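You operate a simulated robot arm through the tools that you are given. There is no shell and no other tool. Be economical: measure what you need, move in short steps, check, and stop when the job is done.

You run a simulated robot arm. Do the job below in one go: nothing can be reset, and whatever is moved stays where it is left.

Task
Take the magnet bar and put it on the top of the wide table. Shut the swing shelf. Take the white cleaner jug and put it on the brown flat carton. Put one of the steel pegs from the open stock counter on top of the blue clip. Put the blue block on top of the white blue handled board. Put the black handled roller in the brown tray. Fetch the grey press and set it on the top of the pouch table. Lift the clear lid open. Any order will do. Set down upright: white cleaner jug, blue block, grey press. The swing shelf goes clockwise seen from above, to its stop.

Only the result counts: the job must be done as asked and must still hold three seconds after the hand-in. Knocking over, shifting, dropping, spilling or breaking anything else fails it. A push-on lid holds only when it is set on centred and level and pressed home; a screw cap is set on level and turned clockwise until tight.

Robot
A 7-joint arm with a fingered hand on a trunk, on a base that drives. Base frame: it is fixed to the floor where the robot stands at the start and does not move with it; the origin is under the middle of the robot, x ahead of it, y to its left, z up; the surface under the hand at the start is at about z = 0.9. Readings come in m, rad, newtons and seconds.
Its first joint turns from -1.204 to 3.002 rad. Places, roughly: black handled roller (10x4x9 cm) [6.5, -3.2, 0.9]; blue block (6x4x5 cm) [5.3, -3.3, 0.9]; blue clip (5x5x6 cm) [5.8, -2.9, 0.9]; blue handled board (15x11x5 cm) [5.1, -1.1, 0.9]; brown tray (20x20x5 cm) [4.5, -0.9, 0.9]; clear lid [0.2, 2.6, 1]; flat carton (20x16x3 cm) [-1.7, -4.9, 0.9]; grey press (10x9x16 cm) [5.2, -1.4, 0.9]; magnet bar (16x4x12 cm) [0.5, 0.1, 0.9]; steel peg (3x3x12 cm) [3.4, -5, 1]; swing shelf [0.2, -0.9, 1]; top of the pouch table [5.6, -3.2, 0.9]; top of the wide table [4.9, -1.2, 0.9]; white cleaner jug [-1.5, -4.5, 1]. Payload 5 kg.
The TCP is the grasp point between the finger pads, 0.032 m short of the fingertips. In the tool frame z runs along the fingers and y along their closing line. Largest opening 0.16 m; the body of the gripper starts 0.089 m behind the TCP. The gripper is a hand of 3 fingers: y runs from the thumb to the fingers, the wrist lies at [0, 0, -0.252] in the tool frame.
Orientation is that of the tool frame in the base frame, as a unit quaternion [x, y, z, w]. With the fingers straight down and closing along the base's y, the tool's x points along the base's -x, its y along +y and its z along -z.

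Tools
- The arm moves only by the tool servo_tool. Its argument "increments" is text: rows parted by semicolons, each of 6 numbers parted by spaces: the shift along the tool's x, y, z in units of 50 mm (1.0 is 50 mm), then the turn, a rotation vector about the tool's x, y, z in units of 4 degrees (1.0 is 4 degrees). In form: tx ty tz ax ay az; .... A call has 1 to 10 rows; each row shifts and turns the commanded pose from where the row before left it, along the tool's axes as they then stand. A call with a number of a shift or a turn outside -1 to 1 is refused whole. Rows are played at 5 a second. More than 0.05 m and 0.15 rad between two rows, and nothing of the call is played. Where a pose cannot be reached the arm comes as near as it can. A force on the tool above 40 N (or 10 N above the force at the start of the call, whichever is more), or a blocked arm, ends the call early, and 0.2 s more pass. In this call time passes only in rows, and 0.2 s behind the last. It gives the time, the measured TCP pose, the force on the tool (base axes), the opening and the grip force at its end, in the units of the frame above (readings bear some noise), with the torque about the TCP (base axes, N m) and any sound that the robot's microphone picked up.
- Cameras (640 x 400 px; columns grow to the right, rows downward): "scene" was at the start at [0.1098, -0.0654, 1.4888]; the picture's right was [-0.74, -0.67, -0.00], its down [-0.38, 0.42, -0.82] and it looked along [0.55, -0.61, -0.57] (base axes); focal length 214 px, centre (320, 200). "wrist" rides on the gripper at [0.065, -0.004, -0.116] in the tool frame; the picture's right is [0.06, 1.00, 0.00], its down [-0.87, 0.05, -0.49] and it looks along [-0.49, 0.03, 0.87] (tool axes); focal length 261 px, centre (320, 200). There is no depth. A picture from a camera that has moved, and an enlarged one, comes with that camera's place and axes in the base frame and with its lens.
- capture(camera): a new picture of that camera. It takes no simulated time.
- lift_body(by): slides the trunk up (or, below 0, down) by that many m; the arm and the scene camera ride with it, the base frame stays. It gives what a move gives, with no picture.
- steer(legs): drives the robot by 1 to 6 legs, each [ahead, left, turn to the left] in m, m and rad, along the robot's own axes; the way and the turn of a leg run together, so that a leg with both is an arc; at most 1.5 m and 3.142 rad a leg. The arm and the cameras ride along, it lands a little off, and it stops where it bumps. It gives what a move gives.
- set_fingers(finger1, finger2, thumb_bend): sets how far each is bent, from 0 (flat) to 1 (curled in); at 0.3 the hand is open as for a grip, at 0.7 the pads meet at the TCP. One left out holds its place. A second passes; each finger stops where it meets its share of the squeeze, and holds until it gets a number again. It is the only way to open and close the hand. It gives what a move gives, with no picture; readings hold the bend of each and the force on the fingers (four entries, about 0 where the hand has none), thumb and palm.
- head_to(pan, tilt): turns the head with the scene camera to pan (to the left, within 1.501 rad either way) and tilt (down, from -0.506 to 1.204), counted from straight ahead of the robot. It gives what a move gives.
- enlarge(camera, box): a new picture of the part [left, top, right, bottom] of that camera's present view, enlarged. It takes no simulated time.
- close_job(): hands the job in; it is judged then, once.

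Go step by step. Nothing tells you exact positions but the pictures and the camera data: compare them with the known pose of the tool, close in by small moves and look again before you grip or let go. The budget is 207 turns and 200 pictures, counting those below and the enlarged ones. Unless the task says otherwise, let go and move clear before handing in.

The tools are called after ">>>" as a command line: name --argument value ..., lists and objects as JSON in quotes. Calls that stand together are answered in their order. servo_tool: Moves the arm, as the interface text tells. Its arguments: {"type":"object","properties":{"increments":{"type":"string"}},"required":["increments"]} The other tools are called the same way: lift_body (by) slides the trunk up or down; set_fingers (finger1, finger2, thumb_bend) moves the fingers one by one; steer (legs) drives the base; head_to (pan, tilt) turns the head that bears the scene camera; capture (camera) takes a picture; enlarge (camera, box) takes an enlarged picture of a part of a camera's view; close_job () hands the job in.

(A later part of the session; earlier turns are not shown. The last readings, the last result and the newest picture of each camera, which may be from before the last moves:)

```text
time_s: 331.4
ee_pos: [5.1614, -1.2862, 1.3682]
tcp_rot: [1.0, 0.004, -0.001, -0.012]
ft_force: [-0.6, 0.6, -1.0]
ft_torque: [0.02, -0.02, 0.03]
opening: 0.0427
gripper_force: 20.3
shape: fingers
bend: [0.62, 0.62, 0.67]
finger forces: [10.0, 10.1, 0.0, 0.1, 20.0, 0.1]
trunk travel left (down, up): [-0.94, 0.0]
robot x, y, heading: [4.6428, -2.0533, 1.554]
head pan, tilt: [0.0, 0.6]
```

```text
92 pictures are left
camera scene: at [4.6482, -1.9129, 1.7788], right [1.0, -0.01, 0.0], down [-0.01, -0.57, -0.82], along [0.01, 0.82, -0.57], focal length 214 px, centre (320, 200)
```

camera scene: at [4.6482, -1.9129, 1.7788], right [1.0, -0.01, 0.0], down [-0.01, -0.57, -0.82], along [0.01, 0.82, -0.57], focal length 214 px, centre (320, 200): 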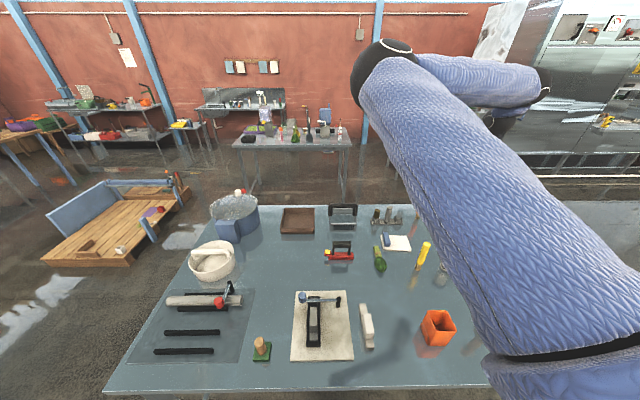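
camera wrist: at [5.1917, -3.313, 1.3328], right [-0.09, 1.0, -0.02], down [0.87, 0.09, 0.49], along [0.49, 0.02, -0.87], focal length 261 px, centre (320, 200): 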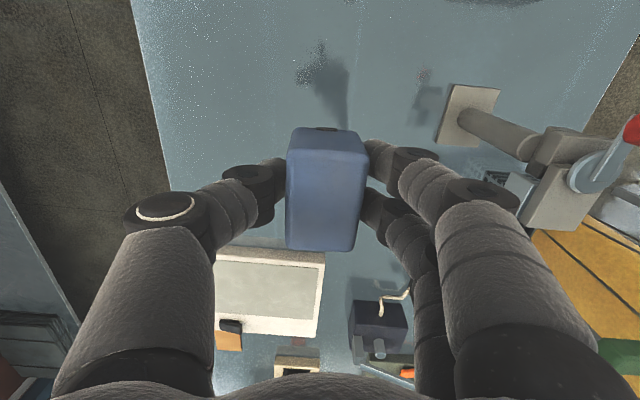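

>>> steer --legs '[[0.22, 0.05, 0]]'

>>> capture --camera "wrist"

>>> enlarge --camera "scene" --box '[320, 200, 480, 320]'

```text
time_s: 333.1
ee_pos: [5.1136, -1.0577, 1.3671]
tcp_rot: [1.0, 0.004, -0.001, -0.011]
ft_force: [0.4, -0.3, -0.3]
ft_torque: [0.04, 0.02, 0.01]
opening: 0.0425
gripper_force: 20.3
shape: fingers
bend: [0.62, 0.62, 0.67]
finger forces: [10.1, 10.1, 0.0, 0.1, 20.1, 0.1]
trunk travel left (down, up): [-0.94, 0.0]
robot x, y, heading: [4.5973, -1.8203, 1.552]
head pan, tilt: [0.0, 0.6]
```

```text
91 pictures are left
camera wrist: at [5.1806, -1.0546, 1.4836], right [0.07, -1.0, -0.02], down [-0.87, -0.07, 0.49], along [-0.49, -0.01, -0.87], focal length 261 px, centre (320, 200)
```

wrist: 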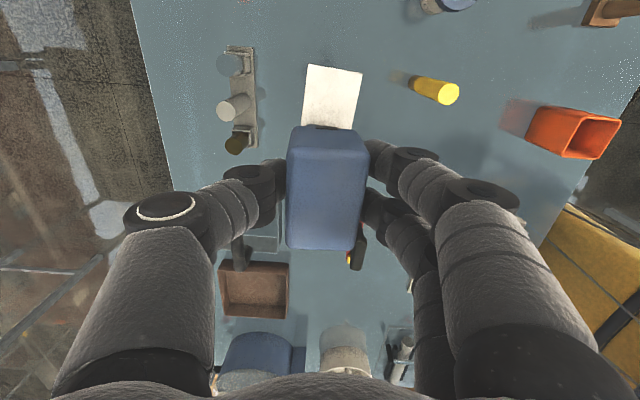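

```text
3.33 times, centred on (400, 260) of scene
camera zoom: at [4.601, -1.684, 1.7789], right [1.0, -0.02, 0.0], down [-0.01, -0.57, -0.82], along [0.01, 0.82, -0.57], focal length 715 px, centre (53, 0)
```

zoom: 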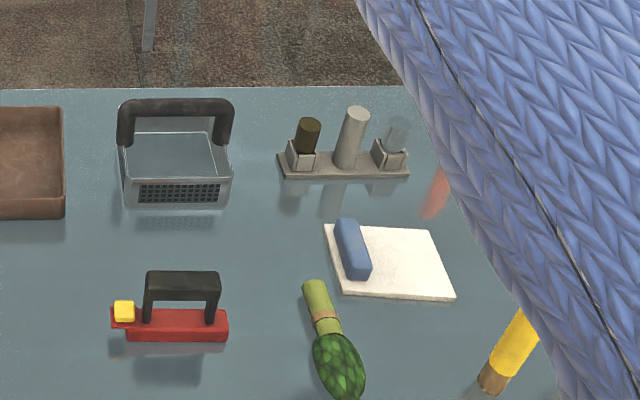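

The board's free area is centred at about (5.097,-1.083). I align and lower.

>>> servo_tool --increments "-0.34 0.5 0.5 0 0 0; 0 0 0.95 0 0 0; 0 0 0.95 0 0 0; 0 0 0.95 0 0 0; 0 0 0.95 0 0 0; 0 0 0.95 0 0 0; 0 0 0.95 0 0 0"

>>> capture --camera "wrist"

>>> enlarge --camera "scene" --box '[320, 200, 480, 320]'

```text
time_s: 334.7
ee_pos: [5.0974, -1.0726, 1.0578]
tcp_rot: [1.0, 0.003, -0.001, -0.012]
ft_force: [-0.5, -0.8, 0.1]
ft_torque: [-0.06, 0.02, -0.02]
opening: 0.0424
gripper_force: 20.5
shape: fingers
bend: [0.62, 0.62, 0.67]
finger forces: [10.1, 10.1, 0.0, 0.0, 20.2, 0.0]
trunk travel left (down, up): [-0.94, 0.0]
robot x, y, heading: [4.5967, -1.8238, 1.549]
head pan, tilt: [0.0, 0.6]
```

```text
89 pictures are left
camera wrist: at [5.163, -1.0695, 1.173], right [0.07, -1.0, -0.02], down [-0.87, -0.07, 0.49], along [-0.49, -0.01, -0.87], focal length 261 px, centre (320, 200)
```

wrist: 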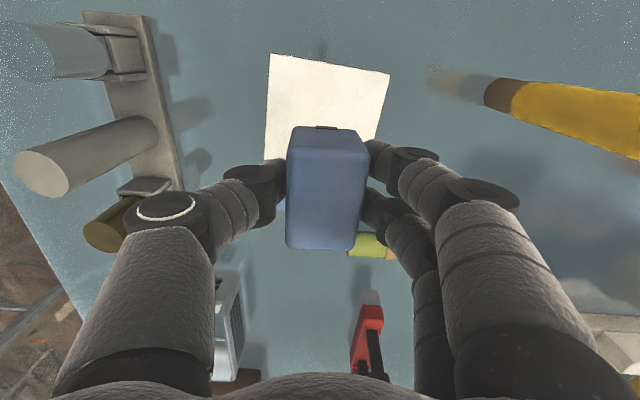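

```text
3.33 times, centred on (400, 260) of scene
camera zoom: at [4.6017, -1.6828, 1.7789], right [1.0, -0.02, 0.0], down [-0.01, -0.57, -0.82], along [0.01, 0.82, -0.57], focal length 715 px, centre (53, 0)
```

zoom: 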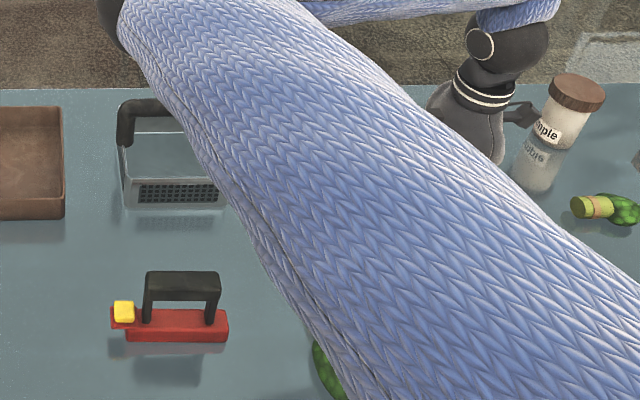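

>>> servo_tool --increments "0 0 0.8 0 0 0; 0 0 0.8 0 0 0; 0 0 0.15 0 0 0; 0 0 0.1 0 0 0"

>>> capture --camera "wrist"

```text
time_s: 335.7
ee_pos: [5.0983, -1.0731, 0.9639]
tcp_rot: [1.0, 0.003, -0.001, -0.013]
ft_force: [0.4, -0.5, -0.6]
ft_torque: [-0.06, 0.03, -0.02]
opening: 0.0424
gripper_force: 19.8
shape: fingers
bend: [0.62, 0.62, 0.67]
finger forces: [10.0, 10.0, 0.1, 0.0, 20.2, 0.0]
trunk travel left (down, up): [-0.94, 0.0]
robot x, y, heading: [4.5959, -1.8228, 1.555]
head pan, tilt: [0.0, 0.6]
```

```text
87 pictures are left
camera wrist: at [5.1641, -1.0698, 1.0798], right [0.07, -1.0, -0.02], down [-0.87, -0.07, 0.49], along [-0.49, -0.01, -0.87], focal length 261 px, centre (320, 200)
```

wrist: 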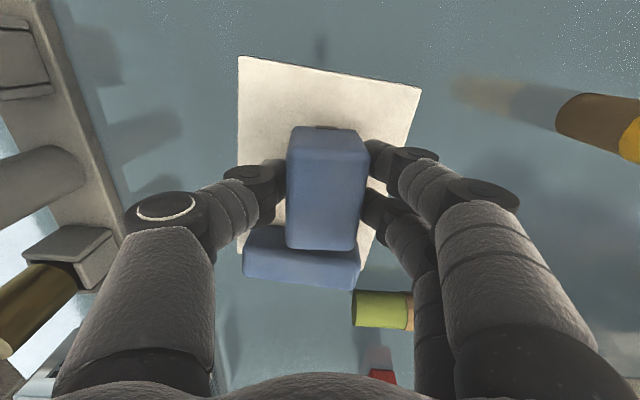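

>>> servo_tool --increments "0.24 0 0 0 0 0; 0 0 0.1 0 0 0; 0 0 0.1 0 0 0"

>>> servo_tool --increments "0 0 0.1 0 0 0; 0 0 0.06 0 0 0"

```text
time_s: 336.5
ee_pos: [5.1099, -1.0742, 0.9568]
tcp_rot: [1.0, 0.003, -0.001, -0.012]
ft_force: [0.8, -0.2, -0.4]
ft_torque: [0.0, 0.01, -0.05]
opening: 0.0423
gripper_force: 19.9
shape: fingers
bend: [0.62, 0.62, 0.67]
finger forces: [10.0, 10.1, 0.0, 0.0, 20.0, 0.0]
trunk travel left (down, up): [-0.94, 0.0]
robot x, y, heading: [4.6014, -1.8217, 1.556]
head pan, tilt: [0.0, 0.6]
```

```text
time_s: 337.1
ee_pos: [5.1101, -1.0737, 0.9504]
tcp_rot: [1.0, 0.004, 0.0, -0.014]
ft_force: [-0.4, -0.9, 28.2]
ft_torque: [-0.34, 0.04, 0.01]
opening: 0.0417
gripper_force: 26.7
shape: fingers
bend: [0.64, 0.64, 0.67]
finger forces: [13.1, 13.2, 0.1, 0.1, 26.1, 0.0]
trunk travel left (down, up): [-0.94, 0.0]
robot x, y, heading: [4.5992, -1.822, 1.552]
head pan, tilt: [0.0, 0.6]
```

>>> servo_tool --increments "0 0 -0.05 0 0 0"

>>> set_fingers --finger1 0.5 --finger2 0.5 --thumb_bend 0.5

>>> servo_tool --increments "0 0 -0.5 0 0 0; 0 0 -1 0 0 0; 0 0 -1 0 0 0; 0 0 -1 0 0 0; 0 0 -1 0 0 0; 0 0 -1 0 0 0; 0 0 -1 0 0 0; 0 0 -1 0 0 0"

>>> capture --camera "wrist"

```text
time_s: 337.5
ee_pos: [5.1089, -1.0732, 0.9511]
tcp_rot: [1.0, 0.003, 0.0, -0.014]
ft_force: [4.4, 2.8, 23.2]
ft_torque: [-0.22, -0.08, 0.0]
opening: 0.0421
gripper_force: 25.4
shape: fingers
bend: [0.64, 0.64, 0.67]
finger forces: [11.5, 11.8, 0.1, 0.0, 26.4, 0.1]
trunk travel left (down, up): [-0.94, 0.0]
robot x, y, heading: [4.5993, -1.8226, 1.555]
head pan, tilt: [0.0, 0.6]
```

```text
time_s: 338.5
ee_pos: [5.109, -1.0737, 0.9511]
tcp_rot: [1.0, 0.003, -0.002, -0.012]
ft_force: [2.4, 8.2, 28.7]
ft_torque: [-0.6, -0.1, 0.1]
opening: 0.0702
gripper_force: 13.8
shape: fingers
bend: [0.63, 0.63, 0.5]
finger forces: [14.0, 14.1, 0.0, 0.0, 0.0, 0.0]
trunk travel left (down, up): [-0.94, 0.0]
robot x, y, heading: [4.5967, -1.826, 1.553]
head pan, tilt: [0.0, 0.6]
```

```text
time_s: 340.3
ee_pos: [5.1121, -1.0834, 1.3226]
tcp_rot: [1.0, 0.003, -0.001, -0.013]
ft_force: [-0.3, -0.5, -0.2]
ft_torque: [0.04, -0.02, -0.03]
opening: 0.0867
gripper_force: 0.0
shape: fingers
bend: [0.5, 0.5, 0.5]
finger forces: [0.1, 0.0, 0.0, 0.0, 0.0, 0.0]
trunk travel left (down, up): [-0.94, 0.0]
robot x, y, heading: [4.5983, -1.8232, 1.558]
head pan, tilt: [0.0, 0.6]
```

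```text
86 pictures are left
camera wrist: at [5.1778, -1.08, 1.4388], right [0.07, -1.0, -0.03], down [-0.87, -0.07, 0.49], along [-0.49, -0.01, -0.87], focal length 261 px, centre (320, 200)
```

wrist: 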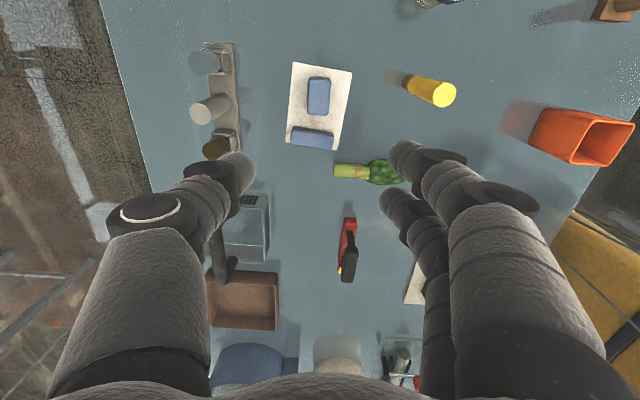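

Block placed on the board. Next the black-handled roller at the east end of the pouch table: I drive there and look.

>>> steer --legs '[[-0.28, 0, 0.015], [0, -1.2, 0], [0, -1.2, 0], [0, 0, 1.57], [0, 0, 1.57]]'

>>> head_to --pan -0.1 --tilt 0.7

>>> capture --camera "scene"

>>> capture --camera "wrist"

```text
time_s: 361.3
ee_pos: [6.5273, -2.88, 1.3218]
tcp_rot: [-0.052, 0.999, -0.012, 0.002]
ft_force: [-1.1, 0.1, -0.2]
ft_torque: [-0.02, -0.03, -0.01]
opening: 0.0867
gripper_force: 0.1
shape: fingers
bend: [0.5, 0.5, 0.5]
finger forces: [0.1, 0.0, 0.0, 0.0, 0.0, 0.0]
trunk travel left (down, up): [-0.94, 0.0]
robot x, y, heading: [6.9671, -2.0915, -1.49]
head pan, tilt: [0.0, 0.6]
```

```text
time_s: 362.0
ee_pos: [6.5281, -2.8799, 1.322]
tcp_rot: [-0.052, 0.999, -0.012, 0.001]
ft_force: [-0.1, 0.3, -0.5]
ft_torque: [0.01, 0.02, 0.05]
opening: 0.0865
gripper_force: 0.1
shape: fingers
bend: [0.5, 0.5, 0.5]
finger forces: [0.0, 0.0, 0.1, 0.1, 0.1, 0.0]
trunk travel left (down, up): [-0.94, 0.0]
robot x, y, heading: [6.9678, -2.0903, -1.488]
head pan, tilt: [-0.099, 0.7]
```

```text
85 pictures are left
camera scene: at [6.9702, -2.2255, 1.7703], right [-1.0, 0.02, 0.0], down [0.01, 0.64, -0.76], along [-0.01, -0.76, -0.64], focal length 214 px, centre (320, 200)
```

scene: 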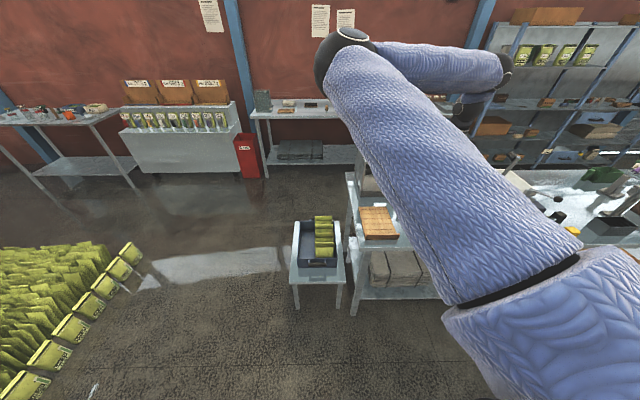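

```text
84 pictures are left
camera wrist: at [6.4638, -2.8862, 1.4376], right [-0.17, 0.99, -0.02], down [0.86, 0.16, 0.49], along [0.49, 0.06, -0.87], focal length 261 px, centre (320, 200)
```

wrist: 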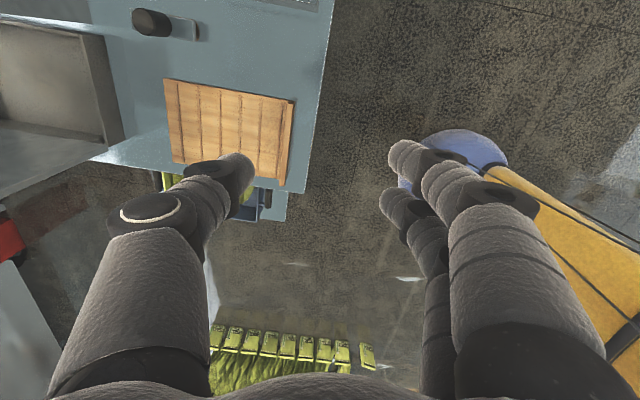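

>>> steer --legs '[[0.27, 0.0, -0.08]]'

>>> capture --camera "wrist"

>>> head_to --pan -0.45 --tilt 0.75

>>> capture --camera "scene"

```text
time_s: 363.9
ee_pos: [6.4767, -3.1089, 1.3231]
tcp_rot: [-0.011, 1.0, -0.013, 0.001]
ft_force: [-0.1, -0.2, 0.1]
ft_torque: [-0.01, 0.03, -0.01]
opening: 0.0869
gripper_force: 0.1
shape: fingers
bend: [0.5, 0.5, 0.5]
finger forces: [0.0, 0.0, 0.0, 0.1, 0.0, 0.0]
trunk travel left (down, up): [-0.94, 0.0]
robot x, y, heading: [6.9821, -2.3576, -1.573]
head pan, tilt: [-0.099, 0.7]
```

```text
83 pictures are left
camera wrist: at [6.4113, -3.1091, 1.438], right [-0.08, 1.0, -0.02], down [0.87, 0.09, 0.49], along [0.49, 0.02, -0.87], focal length 261 px, centre (320, 200)
```

wrist: 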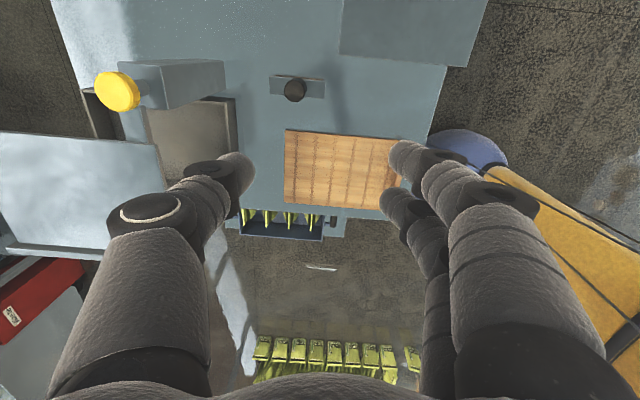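

```text
time_s: 364.7
ee_pos: [6.4762, -3.1085, 1.3226]
tcp_rot: [-0.011, 1.0, -0.013, 0.001]
ft_force: [-0.1, 0.7, -0.2]
ft_torque: [0.03, 0.02, 0.05]
opening: 0.087
gripper_force: 0.1
shape: fingers
bend: [0.5, 0.5, 0.5]
finger forces: [0.0, 0.0, 0.1, 0.1, 0.0, 0.1]
trunk travel left (down, up): [-0.94, 0.0]
robot x, y, heading: [6.9789, -2.3547, -1.572]
head pan, tilt: [-0.45, 0.75]
```

```text
82 pictures are left
camera scene: at [6.9424, -2.4828, 1.766], right [-0.9, 0.43, 0.0], down [0.3, 0.61, -0.73], along [-0.32, -0.66, -0.68], focal length 214 px, centre (320, 200)
```

scene: 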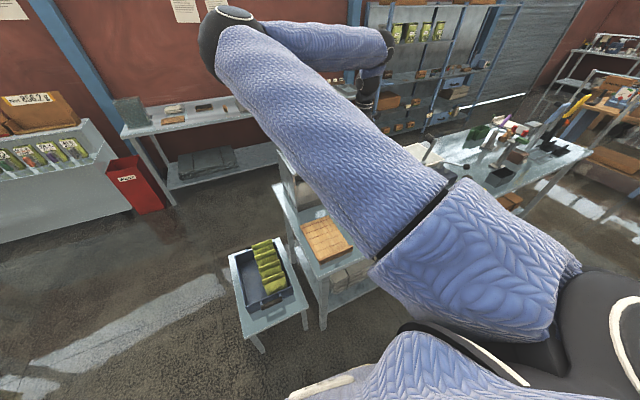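

>>> enlarge --camera "wrist" --box '[240, 50, 360, 130]'

```text
5.00 times, centred on (300, 90) of wrist
camera zoom: at [6.4112, -3.1095, 1.4377], right [-0.08, 1.0, -0.02], down [0.87, 0.09, 0.49], along [0.49, 0.02, -0.87], focal length 1303 px, centre (420, 750)
```

zoom: 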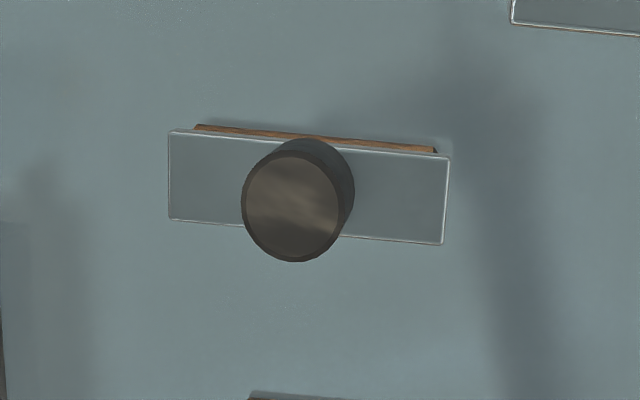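

The roller is the 10×4 plate with a vertical black handle at about (6.465,-3.157). I align above and descend.

>>> servo_tool --increments "0.22 -0.97 0 0 0 0; 0 0 1 0 0 0; 0 0 1 0 0 0; 0 0 1 0 0 0; 0 0 1 0 0 0; 0 0 0.8 0 0 0"

>>> capture --camera "wrist"

```text
time_s: 366.1
ee_pos: [6.4647, -3.1643, 1.0834]
tcp_rot: [-0.011, 1.0, -0.012, 0.001]
ft_force: [-0.9, 0.0, 0.3]
ft_torque: [0.03, 0.01, -0.03]
opening: 0.087
gripper_force: 0.1
shape: fingers
bend: [0.5, 0.5, 0.5]
finger forces: [0.1, 0.0, 0.0, 0.0, 0.1, 0.0]
trunk travel left (down, up): [-0.94, 0.0]
robot x, y, heading: [6.979, -2.356, -1.574]
head pan, tilt: [-0.45, 0.75]
```

```text
80 pictures are left
camera wrist: at [6.4002, -3.1655, 1.1984], right [-0.08, 1.0, -0.02], down [0.87, 0.09, 0.49], along [0.49, 0.02, -0.87], focal length 261 px, centre (320, 200)
```

wrist: 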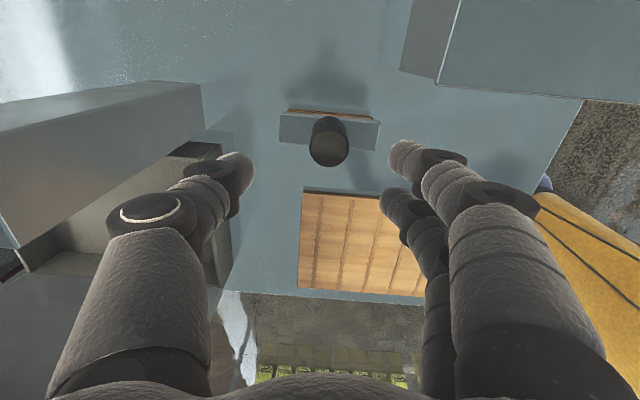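

>>> set_fingers --finger1 0.56 --finger2 0.56 --thumb_bend 0.56

>>> servo_tool --increments "-0.08 0.14 0.8 0 0 0; 0 0 0.6 0 0 0; 0 0 0.6 0 0 0"

>>> capture --camera "wrist"

```text
time_s: 367.1
ee_pos: [6.4665, -3.1634, 1.0832]
tcp_rot: [-0.011, 1.0, -0.013, 0.001]
ft_force: [0.5, 0.3, -0.6]
ft_torque: [0.02, 0.03, -0.03]
opening: 0.0638
gripper_force: 0.2
shape: fingers
bend: [0.56, 0.56, 0.56]
finger forces: [0.1, 0.0, 0.0, 0.0, 0.0, 0.0]
trunk travel left (down, up): [-0.94, 0.0]
robot x, y, heading: [6.9794, -2.3568, -1.569]
head pan, tilt: [-0.45, 0.75]
```

```text
time_s: 367.9
ee_pos: [6.4735, -3.1603, 0.9835]
tcp_rot: [-0.012, 1.0, -0.012, 0.001]
ft_force: [-0.5, 0.5, -0.1]
ft_torque: [0.0, -0.02, -0.02]
opening: 0.0636
gripper_force: 0.2
shape: fingers
bend: [0.56, 0.56, 0.56]
finger forces: [0.1, 0.1, 0.0, 0.1, 0.1, 0.0]
trunk travel left (down, up): [-0.94, 0.0]
robot x, y, heading: [6.9791, -2.358, -1.574]
head pan, tilt: [-0.45, 0.75]
```

```text
79 pictures are left
camera wrist: at [6.4077, -3.161, 1.098], right [-0.08, 1.0, -0.02], down [0.87, 0.09, 0.49], along [0.49, 0.02, -0.87], focal length 261 px, centre (320, 200)
```

wrist: 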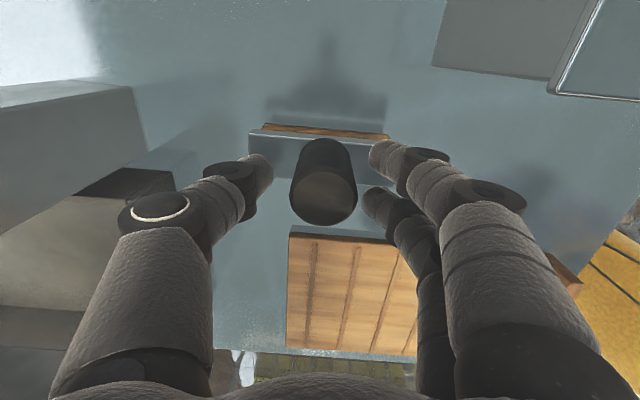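

>>> servo_tool --increments "0.12 0.04 0.15 0 0 0"

>>> set_fingers --finger1 0.75 --finger2 0.75 --thumb_bend 0.75

>>> servo_tool --increments "0 0 -0.5 0 0 0; 0 0 -1 0 0 0; 0 0 -1 0 0 0; 0 0 -1 0 0 0; 0 0 -1 0 0 0; 0 0 -1 0 0 0; 0 0 -1 0 0 0; 0 0 -1 0 0 0"

>>> capture --camera "wrist"

```text
time_s: 368.3
ee_pos: [6.4672, -3.1573, 0.9791]
tcp_rot: [-0.011, 1.0, -0.013, 0.001]
ft_force: [3.5, 1.0, 18.5]
ft_torque: [0.79, -0.16, -0.14]
opening: 0.062
gripper_force: 9.4
shape: fingers
bend: [0.57, 0.57, 0.56]
finger forces: [9.7, 9.5, 0.1, 0.0, 0.0, 0.0]
trunk travel left (down, up): [-0.94, 0.0]
robot x, y, heading: [6.9773, -2.3601, -1.568]
head pan, tilt: [-0.45, 0.75]
```

```text
time_s: 369.3
ee_pos: [6.4662, -3.1577, 0.9756]
tcp_rot: [-0.011, 1.0, -0.012, 0.002]
ft_force: [-0.5, -0.8, 0.1]
ft_torque: [0.01, 0.02, 0.03]
opening: 0.0287
gripper_force: 19.2
shape: fingers
bend: [0.7, 0.69, 0.67]
finger forces: [8.8, 11.3, 0.1, 0.1, 19.2, 0.0]
trunk travel left (down, up): [-0.94, 0.0]
robot x, y, heading: [6.9797, -2.3608, -1.569]
head pan, tilt: [-0.45, 0.75]
```

```text
time_s: 371.1
ee_pos: [6.4632, -3.1471, 1.3513]
tcp_rot: [-0.011, 1.0, -0.013, 0.0]
ft_force: [0.1, 0.3, -1.4]
ft_torque: [-0.03, 0.02, 0.01]
opening: 0.0287
gripper_force: 19.8
shape: fingers
bend: [0.7, 0.69, 0.67]
finger forces: [8.7, 10.9, 0.0, 0.1, 18.7, 0.1]
trunk travel left (down, up): [-0.94, 0.0]
robot x, y, heading: [6.9784, -2.359, -1.572]
head pan, tilt: [-0.45, 0.75]
```

```text
78 pictures are left
camera wrist: at [6.399, -3.1492, 1.4665], right [-0.08, 1.0, -0.02], down [0.87, 0.09, 0.49], along [0.49, 0.02, -0.87], focal length 261 px, centre (320, 200)
```

wrist: 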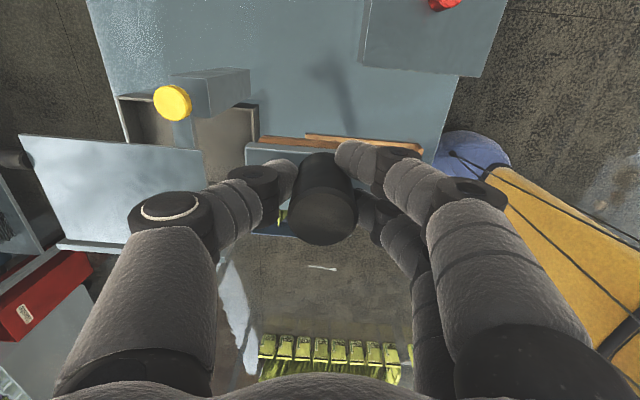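

Roller held. I drive around the east end of the wide table to its north side.

>>> steer --legs '[[-0.3, 0.0, 0]]'

>>> head_to --pan -1.45 --tilt 0.5

>>> capture --camera "scene"

>>> head_to --pan 1.45 --tilt 0.5

>>> capture --camera "scene"

```text
time_s: 373.1
ee_pos: [6.4611, -2.8526, 1.3495]
tcp_rot: [-0.011, 1.0, -0.012, 0.001]
ft_force: [-0.2, -0.1, -1.5]
ft_torque: [-0.03, 0.02, 0.02]
opening: 0.0285
gripper_force: 19.0
shape: fingers
bend: [0.7, 0.69, 0.67]
finger forces: [8.7, 10.9, 0.0, 0.1, 18.7, 0.1]
trunk travel left (down, up): [-0.94, 0.0]
robot x, y, heading: [6.9781, -2.0602, -1.574]
head pan, tilt: [-0.45, 0.75]
```

```text
time_s: 374.4
ee_pos: [6.463, -2.8523, 1.3505]
tcp_rot: [-0.01, 1.0, -0.012, 0.001]
ft_force: [0.1, 0.2, -2.2]
ft_torque: [0.0, 0.04, -0.02]
opening: 0.0283
gripper_force: 19.2
shape: fingers
bend: [0.7, 0.69, 0.67]
finger forces: [8.6, 11.0, 0.1, 0.0, 18.7, 0.0]
trunk travel left (down, up): [-0.94, 0.0]
robot x, y, heading: [6.9789, -2.0625, -1.57]
head pan, tilt: [-1.45, 0.499]
```

```text
77 pictures are left
camera scene: at [6.888, -2.1224, 1.788], right [-0.12, 0.99, 0.0], down [0.48, 0.06, -0.88], along [-0.87, -0.1, -0.48], focal length 214 px, centre (320, 200)
```

scene: 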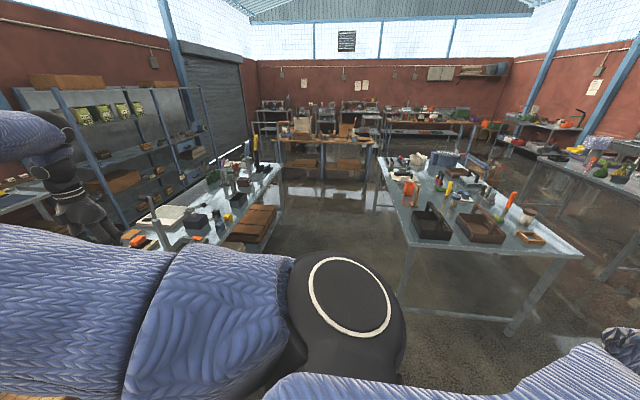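

```text
time_s: 376.9
ee_pos: [6.4624, -2.8528, 1.3509]
tcp_rot: [-0.01, 1.0, -0.012, 0.001]
ft_force: [-0.6, -0.3, -1.9]
ft_torque: [0.01, -0.03, 0.03]
opening: 0.0283
gripper_force: 19.1
shape: fingers
bend: [0.7, 0.69, 0.67]
finger forces: [8.7, 11.0, 0.0, 0.0, 18.7, 0.0]
trunk travel left (down, up): [-0.94, 0.0]
robot x, y, heading: [6.98, -2.0673, -1.576]
head pan, tilt: [1.45, 0.499]
```

```text
76 pictures are left
camera scene: at [7.0686, -2.1232, 1.788], right [-0.12, -0.99, 0.0], down [-0.47, 0.06, -0.88], along [0.87, -0.11, -0.48], focal length 214 px, centre (320, 200)
```

scene: 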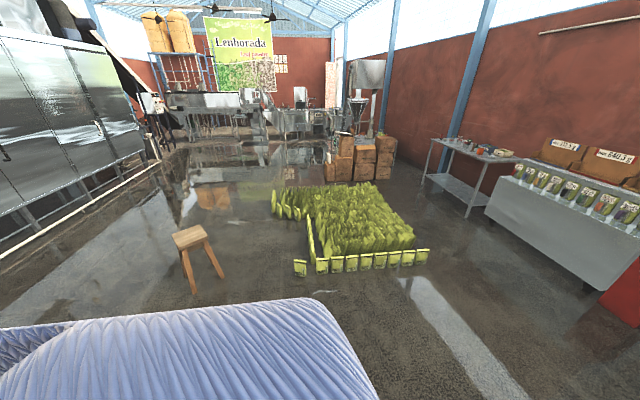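

>>> steer --legs '[[-1.0, 0, 0], [-0.95, 0, 0], [0, -1.0, 0], [0, -0.95, 0]]'

>>> head_to --pan -0.2 --tilt 0.7

>>> capture --camera "scene"

>>> capture --camera "wrist"

```text
time_s: 395.9
ee_pos: [4.5677, -0.9027, 1.3499]
tcp_rot: [-0.017, 1.0, -0.012, 0.002]
ft_force: [0.4, 0.4, -1.1]
ft_torque: [0.03, 0.0, 0.0]
opening: 0.0284
gripper_force: 19.2
shape: fingers
bend: [0.7, 0.69, 0.67]
finger forces: [8.8, 11.2, 0.1, 0.0, 18.6, 0.1]
trunk travel left (down, up): [-0.94, 0.0]
robot x, y, heading: [5.0768, -0.1054, -1.563]
head pan, tilt: [1.45, 0.499]
```

```text
time_s: 397.6
ee_pos: [4.5679, -0.9023, 1.3508]
tcp_rot: [-0.016, 1.0, -0.013, 0.001]
ft_force: [0.4, 0.4, -1.6]
ft_torque: [0.0, 0.01, 0.0]
opening: 0.0287
gripper_force: 19.4
shape: fingers
bend: [0.7, 0.69, 0.67]
finger forces: [8.8, 11.3, 0.0, 0.0, 18.6, 0.0]
trunk travel left (down, up): [-0.94, 0.0]
robot x, y, heading: [5.078, -0.1059, -1.559]
head pan, tilt: [-0.201, 0.7]
```

```text
75 pictures are left
camera scene: at [5.0603, -0.2396, 1.7702], right [-0.98, 0.19, 0.0], down [0.12, 0.63, -0.76], along [-0.14, -0.75, -0.64], focal length 214 px, centre (320, 200)
```

scene: 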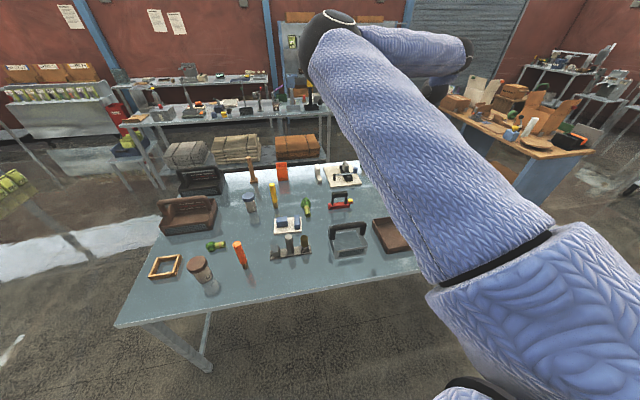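

```text
74 pictures are left
camera wrist: at [4.5029, -0.904, 1.4653], right [-0.09, 1.0, -0.02], down [0.87, 0.09, 0.49], along [0.49, 0.03, -0.87], focal length 261 px, centre (320, 200)
```

wrist: 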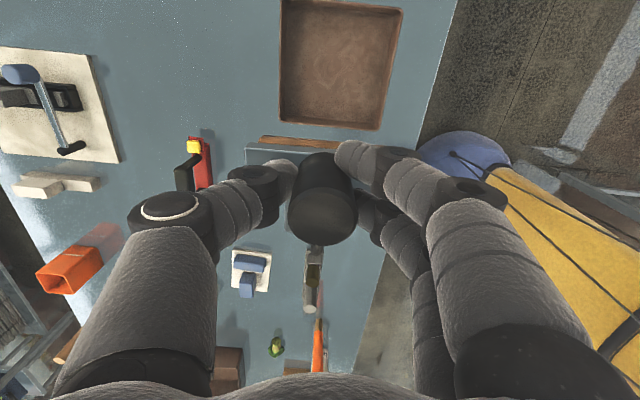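

The tray is centred at about (4.527,-0.878). I align and lower the roller into it.

>>> servo_tool --increments "0.82 0.48 0 0 0 0; 0 0 0.95 0 0 0; 0 0 0.95 0 0 0; 0 0 0.95 0 0 0; 0 0 0.95 0 0 0; 0 0 0.95 0 0 0"

>>> capture --camera "wrist"

```text
time_s: 398.9
ee_pos: [4.5236, -0.8859, 1.1093]
tcp_rot: [-0.016, 1.0, -0.013, 0.002]
ft_force: [-0.6, 0.5, -1.6]
ft_torque: [-0.01, -0.04, -0.03]
opening: 0.0284
gripper_force: 18.9
shape: fingers
bend: [0.7, 0.69, 0.67]
finger forces: [8.7, 11.0, 0.1, 0.0, 18.5, 0.0]
trunk travel left (down, up): [-0.94, 0.0]
robot x, y, heading: [5.0776, -0.1085, -1.558]
head pan, tilt: [-0.201, 0.7]
```

```text
73 pictures are left
camera wrist: at [4.4584, -0.8869, 1.2247], right [-0.09, 1.0, -0.02], down [0.86, 0.09, 0.49], along [0.49, 0.02, -0.87], focal length 261 px, centre (320, 200)
```

wrist: 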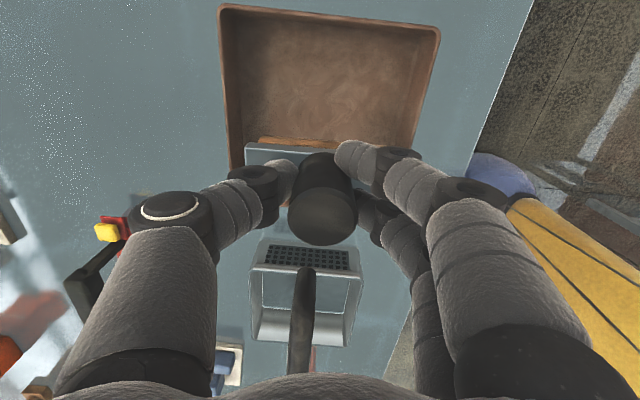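

>>> servo_tool --increments "0 0 0.8 0 0 0; 0 0 0.8 0 0 0; 0 0 0.4 0 0 0; 0 0 0.2 0 0 0"

>>> servo_tool --increments "0 0 0.12 0 0 0; 0 0 0.08 0 0 0"

```text
time_s: 399.9
ee_pos: [4.5272, -0.8883, 1.0015]
tcp_rot: [-0.015, 1.0, -0.012, 0.001]
ft_force: [0.8, -0.5, -1.3]
ft_torque: [0.04, 0.01, 0.0]
opening: 0.0281
gripper_force: 18.9
shape: fingers
bend: [0.7, 0.69, 0.67]
finger forces: [8.8, 11.2, 0.1, 0.0, 18.4, 0.0]
trunk travel left (down, up): [-0.94, 0.0]
robot x, y, heading: [5.0779, -0.1117, -1.558]
head pan, tilt: [-0.201, 0.7]
```

```text
time_s: 400.6
ee_pos: [4.5264, -0.8885, 0.9915]
tcp_rot: [-0.016, 1.0, -0.011, 0.001]
ft_force: [0.6, 0.9, -0.6]
ft_torque: [0.02, -0.01, 0.03]
opening: 0.0283
gripper_force: 19.2
shape: fingers
bend: [0.7, 0.69, 0.67]
finger forces: [8.8, 11.2, 0.0, 0.1, 18.4, 0.0]
trunk travel left (down, up): [-0.94, 0.0]
robot x, y, heading: [5.0769, -0.1057, -1.564]
head pan, tilt: [-0.201, 0.7]
```

>>> servo_tool --increments "0 0 0.08 0 0 0; 0 0 0.06 0 0 0"

>>> capture --camera "wrist"

```text
time_s: 401.1
ee_pos: [4.527, -0.8873, 0.9847]
tcp_rot: [-0.016, 1.0, -0.013, 0.001]
ft_force: [0.9, -1.2, -1.2]
ft_torque: [-0.03, -0.02, 0.0]
opening: 0.0282
gripper_force: 19.0
shape: fingers
bend: [0.7, 0.69, 0.67]
finger forces: [8.8, 11.1, 0.0, 0.0, 18.3, 0.0]
trunk travel left (down, up): [-0.94, 0.0]
robot x, y, heading: [5.0738, -0.1015, -1.568]
head pan, tilt: [-0.201, 0.7]
```

```text
72 pictures are left
camera wrist: at [4.4622, -0.8892, 1.1005], right [-0.09, 1.0, -0.02], down [0.87, 0.09, 0.49], along [0.49, 0.03, -0.87], focal length 261 px, centre (320, 200)
```

wrist: 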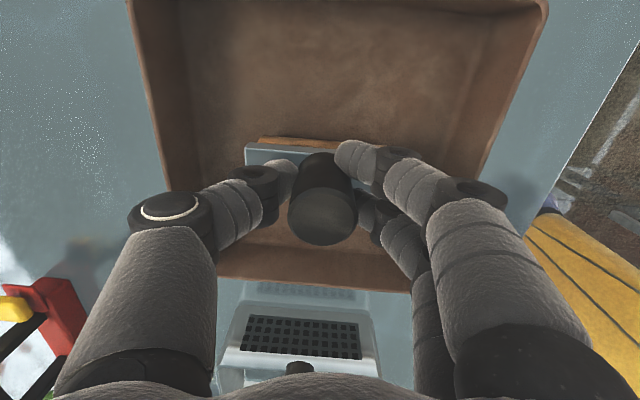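

>>> servo_tool --increments "0 0 0.06 0 0 0; 0 0 0.05 0 0 0"

>>> set_fingers --finger1 0.56 --finger2 0.56 --thumb_bend 0.56

>>> servo_tool --increments "0 0 -0.5 0 0 0; 0 0 -1 0 0 0; 0 0 -1 0 0 0; 0 0 -1 0 0 0; 0 0 -1 0 0 0; 0 0 -1 0 0 0; 0 0 -1 0 0 0; 0 0 -1 0 0 0"

>>> capture --camera "wrist"

```text
time_s: 401.8
ee_pos: [4.5281, -0.8894, 0.9797]
tcp_rot: [-0.016, 1.0, -0.012, 0.0]
ft_force: [0.6, -0.5, -2.0]
ft_torque: [0.01, -0.02, 0.01]
opening: 0.0282
gripper_force: 18.6
shape: fingers
bend: [0.7, 0.69, 0.67]
finger forces: [8.8, 11.1, 0.0, 0.1, 18.4, 0.0]
trunk travel left (down, up): [-0.94, 0.0]
robot x, y, heading: [5.0772, -0.1063, -1.562]
head pan, tilt: [-0.201, 0.7]
```

```text
time_s: 402.8
ee_pos: [4.5292, -0.8881, 0.9819]
tcp_rot: [-0.016, 1.0, -0.012, 0.001]
ft_force: [-1.9, -4.0, 24.6]
ft_torque: [0.64, 0.08, 0.08]
opening: 0.0557
gripper_force: 12.2
shape: fingers
bend: [0.61, 0.61, 0.56]
finger forces: [12.7, 12.5, 0.1, 0.0, 0.0, 0.0]
trunk travel left (down, up): [-0.94, 0.0]
robot x, y, heading: [5.0772, -0.1083, -1.563]
head pan, tilt: [-0.201, 0.7]
```

```text
time_s: 404.6
ee_pos: [4.5244, -0.8762, 1.3583]
tcp_rot: [-0.016, 1.0, -0.012, 0.001]
ft_force: [-0.1, 0.9, -0.1]
ft_torque: [-0.03, 0.04, 0.01]
opening: 0.0627
gripper_force: 0.0
shape: fingers
bend: [0.56, 0.56, 0.56]
finger forces: [0.1, 0.1, 0.0, 0.0, 0.0, 0.0]
trunk travel left (down, up): [-0.94, 0.0]
robot x, y, heading: [5.0768, -0.1104, -1.562]
head pan, tilt: [-0.201, 0.7]
```

```text
71 pictures are left
camera wrist: at [4.4586, -0.8778, 1.475], right [-0.09, 1.0, -0.03], down [0.87, 0.09, 0.49], along [0.49, 0.02, -0.87], focal length 261 px, centre (320, 200)
```

wrist: 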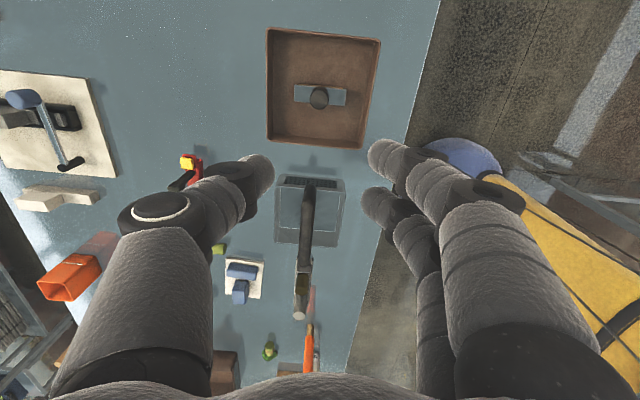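

Roller is in the tray. Now to the open stock counter for a steel peg: I drive west then south.

>>> steer --legs '[[0, -0.87, 0], [0, -0.87, 0], [1.0, 0, 0], [1.0, 0, 0], [1.2, 0.0, 0]]'

>>> head_to --pan 0.0 --tilt 0.45

>>> capture --camera "scene"

```text
time_s: 428.4
ee_pos: [2.8413, -4.0811, 1.3587]
tcp_rot: [-0.021, 1.0, -0.012, 0.001]
ft_force: [0.1, 0.2, 0.0]
ft_torque: [-0.01, 0.03, 0.02]
opening: 0.0625
gripper_force: 0.0
shape: fingers
bend: [0.56, 0.56, 0.56]
finger forces: [0.0, 0.0, 0.0, 0.0, 0.1, 0.0]
trunk travel left (down, up): [-0.94, 0.0]
robot x, y, heading: [3.3872, -3.302, -1.552]
head pan, tilt: [-0.201, 0.7]
```

```text
time_s: 429.2
ee_pos: [2.8408, -4.0823, 1.3583]
tcp_rot: [-0.022, 1.0, -0.013, 0.002]
ft_force: [-0.8, -0.3, -0.7]
ft_torque: [-0.04, -0.02, 0.04]
opening: 0.0627
gripper_force: 0.0
shape: fingers
bend: [0.56, 0.56, 0.56]
finger forces: [0.1, 0.1, 0.1, 0.1, 0.0, 0.0]
trunk travel left (down, up): [-0.94, 0.0]
robot x, y, heading: [3.3877, -3.3043, -1.551]
head pan, tilt: [0.0, 0.45]
```

```text
70 pictures are left
camera scene: at [3.3881, -3.4454, 1.7923], right [-1.0, -0.02, 0.0], down [-0.01, 0.44, -0.9], along [0.02, -0.9, -0.44], focal length 214 px, centre (320, 200)
```

scene: 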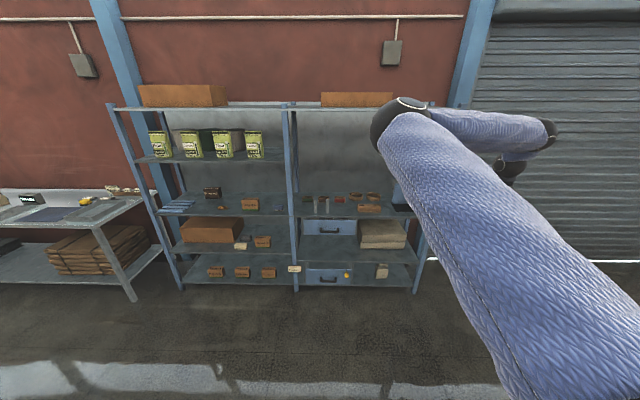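

>>> enlarge --camera "scene" --box '[270, 90, 430, 240]'

```text
2.67 times, centred on (350, 165) of scene
camera zoom: at [3.3881, -3.4454, 1.7923], right [-1.0, -0.02, 0.0], down [-0.01, 0.44, -0.9], along [0.02, -0.9, -0.44], focal length 572 px, centre (240, 293)
```

zoom: 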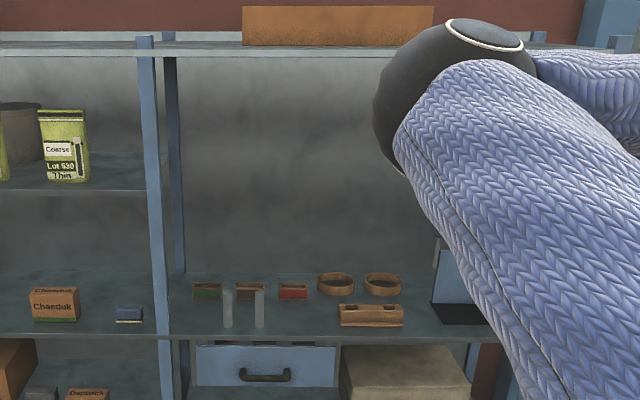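

Two steel pegs stand on the stock counter shelf (z≈0.96) at about (3.366,-4.92) and (3.459,-4.92). I position for the west one.

>>> steer --legs '[[0, 0.5, -0.02], [0.8, 0, 0]]'

>>> capture --camera "wrist"

>>> capture --camera "scene"

```text
time_s: 436.0
ee_pos: [3.3062, -4.8462, 1.3588]
tcp_rot: [-0.004, 1.0, -0.012, 0.001]
ft_force: [0.8, -0.4, 1.0]
ft_torque: [0.01, 0.0, -0.02]
opening: 0.0625
gripper_force: 0.0
shape: fingers
bend: [0.56, 0.56, 0.56]
finger forces: [0.0, 0.1, 0.0, 0.0, 0.0, 0.0]
trunk travel left (down, up): [-0.94, 0.0]
robot x, y, heading: [3.8774, -4.0818, -1.591]
head pan, tilt: [0.0, 0.45]
```

```text
68 pictures are left
camera wrist: at [3.2405, -4.8453, 1.4739], right [-0.07, 1.0, -0.02], down [0.87, 0.07, 0.49], along [0.49, 0.01, -0.87], focal length 261 px, centre (320, 200)
```

wrist: 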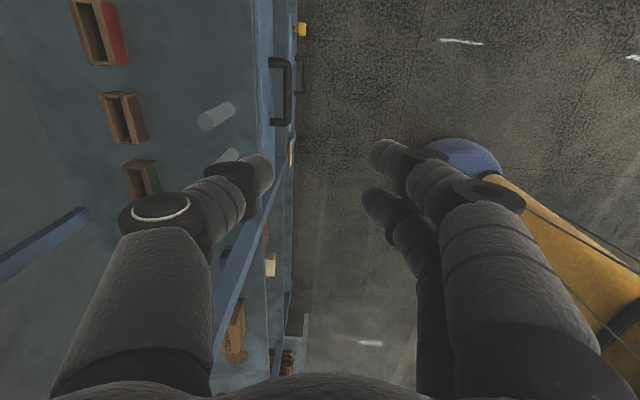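

```text
67 pictures are left
camera scene: at [3.8744, -4.228, 1.7924], right [-1.0, 0.01, 0.0], down [0.01, 0.44, -0.9], along [-0.01, -0.9, -0.44], focal length 214 px, centre (320, 200)
```

scene: 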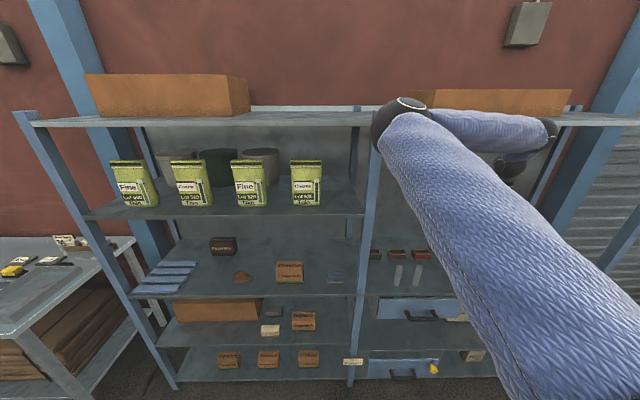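

>>> servo_tool --increments "0 0 1 0 0 0; 0 0 1 0 0 0; 0 0 1 0 0 0; 0 0 1 0 0 0"

>>> steer --legs '[[0.17, 0.03, 0.015]]'

>>> capture --camera "wrist"

>>> capture --camera "scene"

```text
time_s: 437.0
ee_pos: [3.3083, -4.852, 1.1603]
tcp_rot: [-0.005, 1.0, -0.012, 0.001]
ft_force: [-1.0, 0.0, -1.3]
ft_torque: [0.03, 0.0, -0.02]
opening: 0.063
gripper_force: 0.0
shape: fingers
bend: [0.56, 0.56, 0.56]
finger forces: [0.0, 0.0, 0.1, 0.0, 0.0, 0.0]
trunk travel left (down, up): [-0.94, 0.0]
robot x, y, heading: [3.88, -4.086, -1.58]
head pan, tilt: [0.0, 0.45]
```

```text
time_s: 438.4
ee_pos: [3.3466, -5.0263, 1.1627]
tcp_rot: [-0.01, 1.0, -0.012, 0.002]
ft_force: [0.3, 0.4, 0.1]
ft_torque: [-0.02, -0.01, 0.02]
opening: 0.0627
gripper_force: 0.0
shape: fingers
bend: [0.56, 0.56, 0.56]
finger forces: [0.0, 0.0, 0.1, 0.0, 0.1, 0.0]
trunk travel left (down, up): [-0.94, 0.0]
robot x, y, heading: [3.9069, -4.2562, -1.573]
head pan, tilt: [0.0, 0.45]
```

```text
66 pictures are left
camera wrist: at [3.2814, -5.0278, 1.2781], right [-0.08, 1.0, -0.02], down [0.87, 0.08, 0.49], along [0.49, 0.02, -0.87], focal length 261 px, centre (320, 200)
```

wrist: 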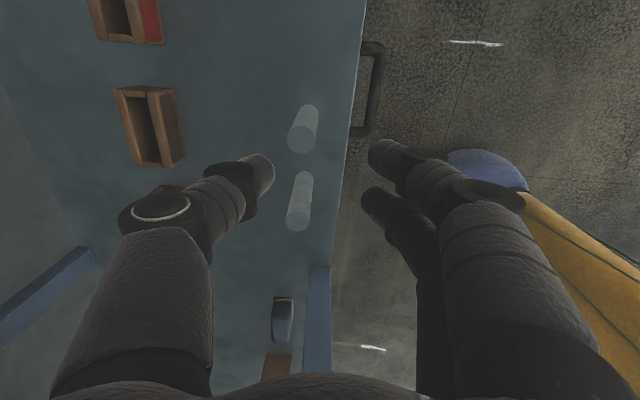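

```text
65 pictures are left
camera scene: at [3.905, -4.3987, 1.7925], right [-1.0, 0.0, 0.0], down [0.0, 0.44, -0.9], along [0.0, -0.9, -0.44], focal length 214 px, centre (320, 200)
```

scene: 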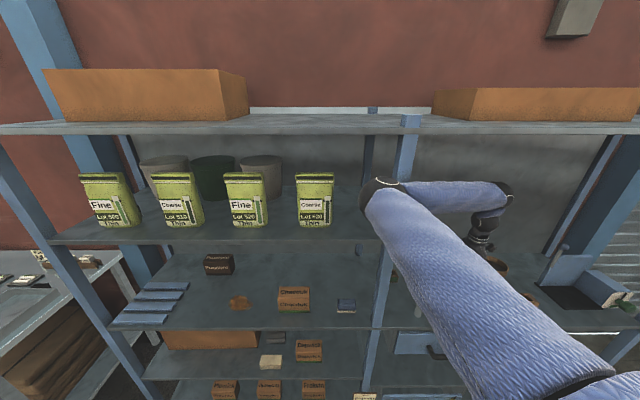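

The forearm runs close to the shelf post, so I stand back and more to the west and reach further.

>>> steer --legs '[[-0.1, -0.1, 0]]'

>>> set_fingers --finger1 0.54 --finger2 0.54 --thumb_bend 0.54

>>> servo_tool --increments "-0.45 -0.57 0 0 0 0; -0.45 -0.57 0 0 0 0; -0.45 -0.57 0 0 0 0; -0.45 -0.57 0 0 0 0"

>>> capture --camera "wrist"

>>> capture --camera "scene"

```text
time_s: 439.8
ee_pos: [3.2464, -4.9296, 1.162]
tcp_rot: [-0.007, 1.0, -0.011, 0.0]
ft_force: [-0.3, -0.1, -0.5]
ft_torque: [0.03, -0.02, 0.01]
opening: 0.0626
gripper_force: 0.1
shape: fingers
bend: [0.56, 0.56, 0.56]
finger forces: [0.0, 0.1, 0.0, 0.1, 0.0, 0.0]
trunk travel left (down, up): [-0.94, 0.0]
robot x, y, heading: [3.8053, -4.1602, -1.573]
head pan, tilt: [0.0, 0.45]
```

```text
time_s: 440.8
ee_pos: [3.2467, -4.9284, 1.1623]
tcp_rot: [-0.008, 1.0, -0.012, 0.0]
ft_force: [0.2, 0.5, 0.0]
ft_torque: [0.02, 0.04, 0.01]
opening: 0.0705
gripper_force: 0.0
shape: fingers
bend: [0.54, 0.54, 0.54]
finger forces: [0.0, 0.0, 0.0, 0.0, 0.0, 0.0]
trunk travel left (down, up): [-0.94, 0.0]
robot x, y, heading: [3.8076, -4.1561, -1.571]
head pan, tilt: [0.0, 0.45]
```

```text
time_s: 441.8
ee_pos: [3.3405, -5.0417, 1.1671]
tcp_rot: [-0.008, 1.0, -0.012, 0.001]
ft_force: [0.7, 0.3, 0.3]
ft_torque: [0.0, 0.03, 0.01]
opening: 0.0707
gripper_force: 0.1
shape: fingers
bend: [0.54, 0.54, 0.54]
finger forces: [0.0, 0.1, 0.0, 0.0, 0.1, 0.0]
trunk travel left (down, up): [-0.94, 0.0]
robot x, y, heading: [3.8076, -4.1582, -1.578]
head pan, tilt: [0.0, 0.45]
```

```text
64 pictures are left
camera wrist: at [3.2751, -5.0419, 1.2834], right [-0.08, 1.0, -0.02], down [0.87, 0.08, 0.49], along [0.49, 0.02, -0.87], focal length 261 px, centre (320, 200)
```

wrist: 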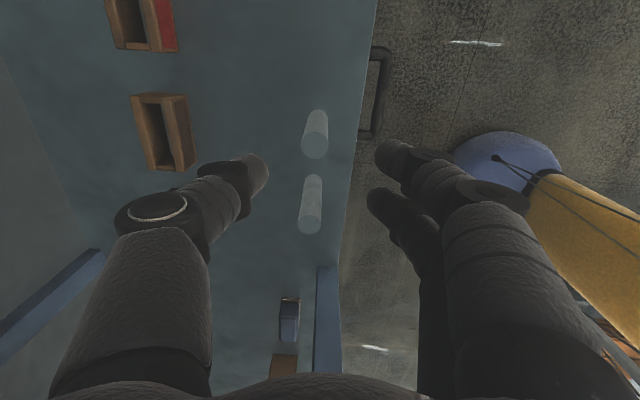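

```text
63 pictures are left
camera scene: at [3.8072, -4.3029, 1.7923], right [-1.0, 0.01, 0.0], down [0.0, 0.44, -0.9], along [-0.01, -0.9, -0.44], focal length 214 px, centre (320, 200)
```

scene: 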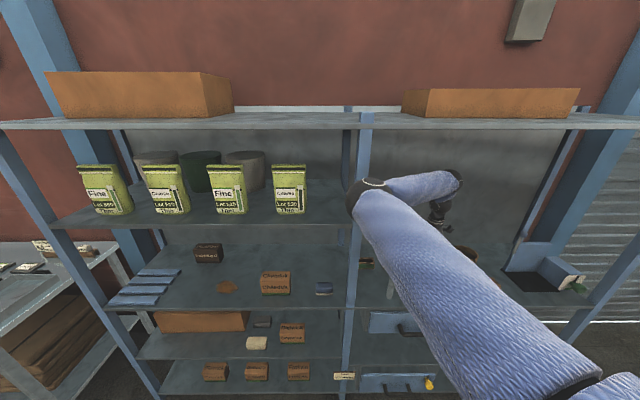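

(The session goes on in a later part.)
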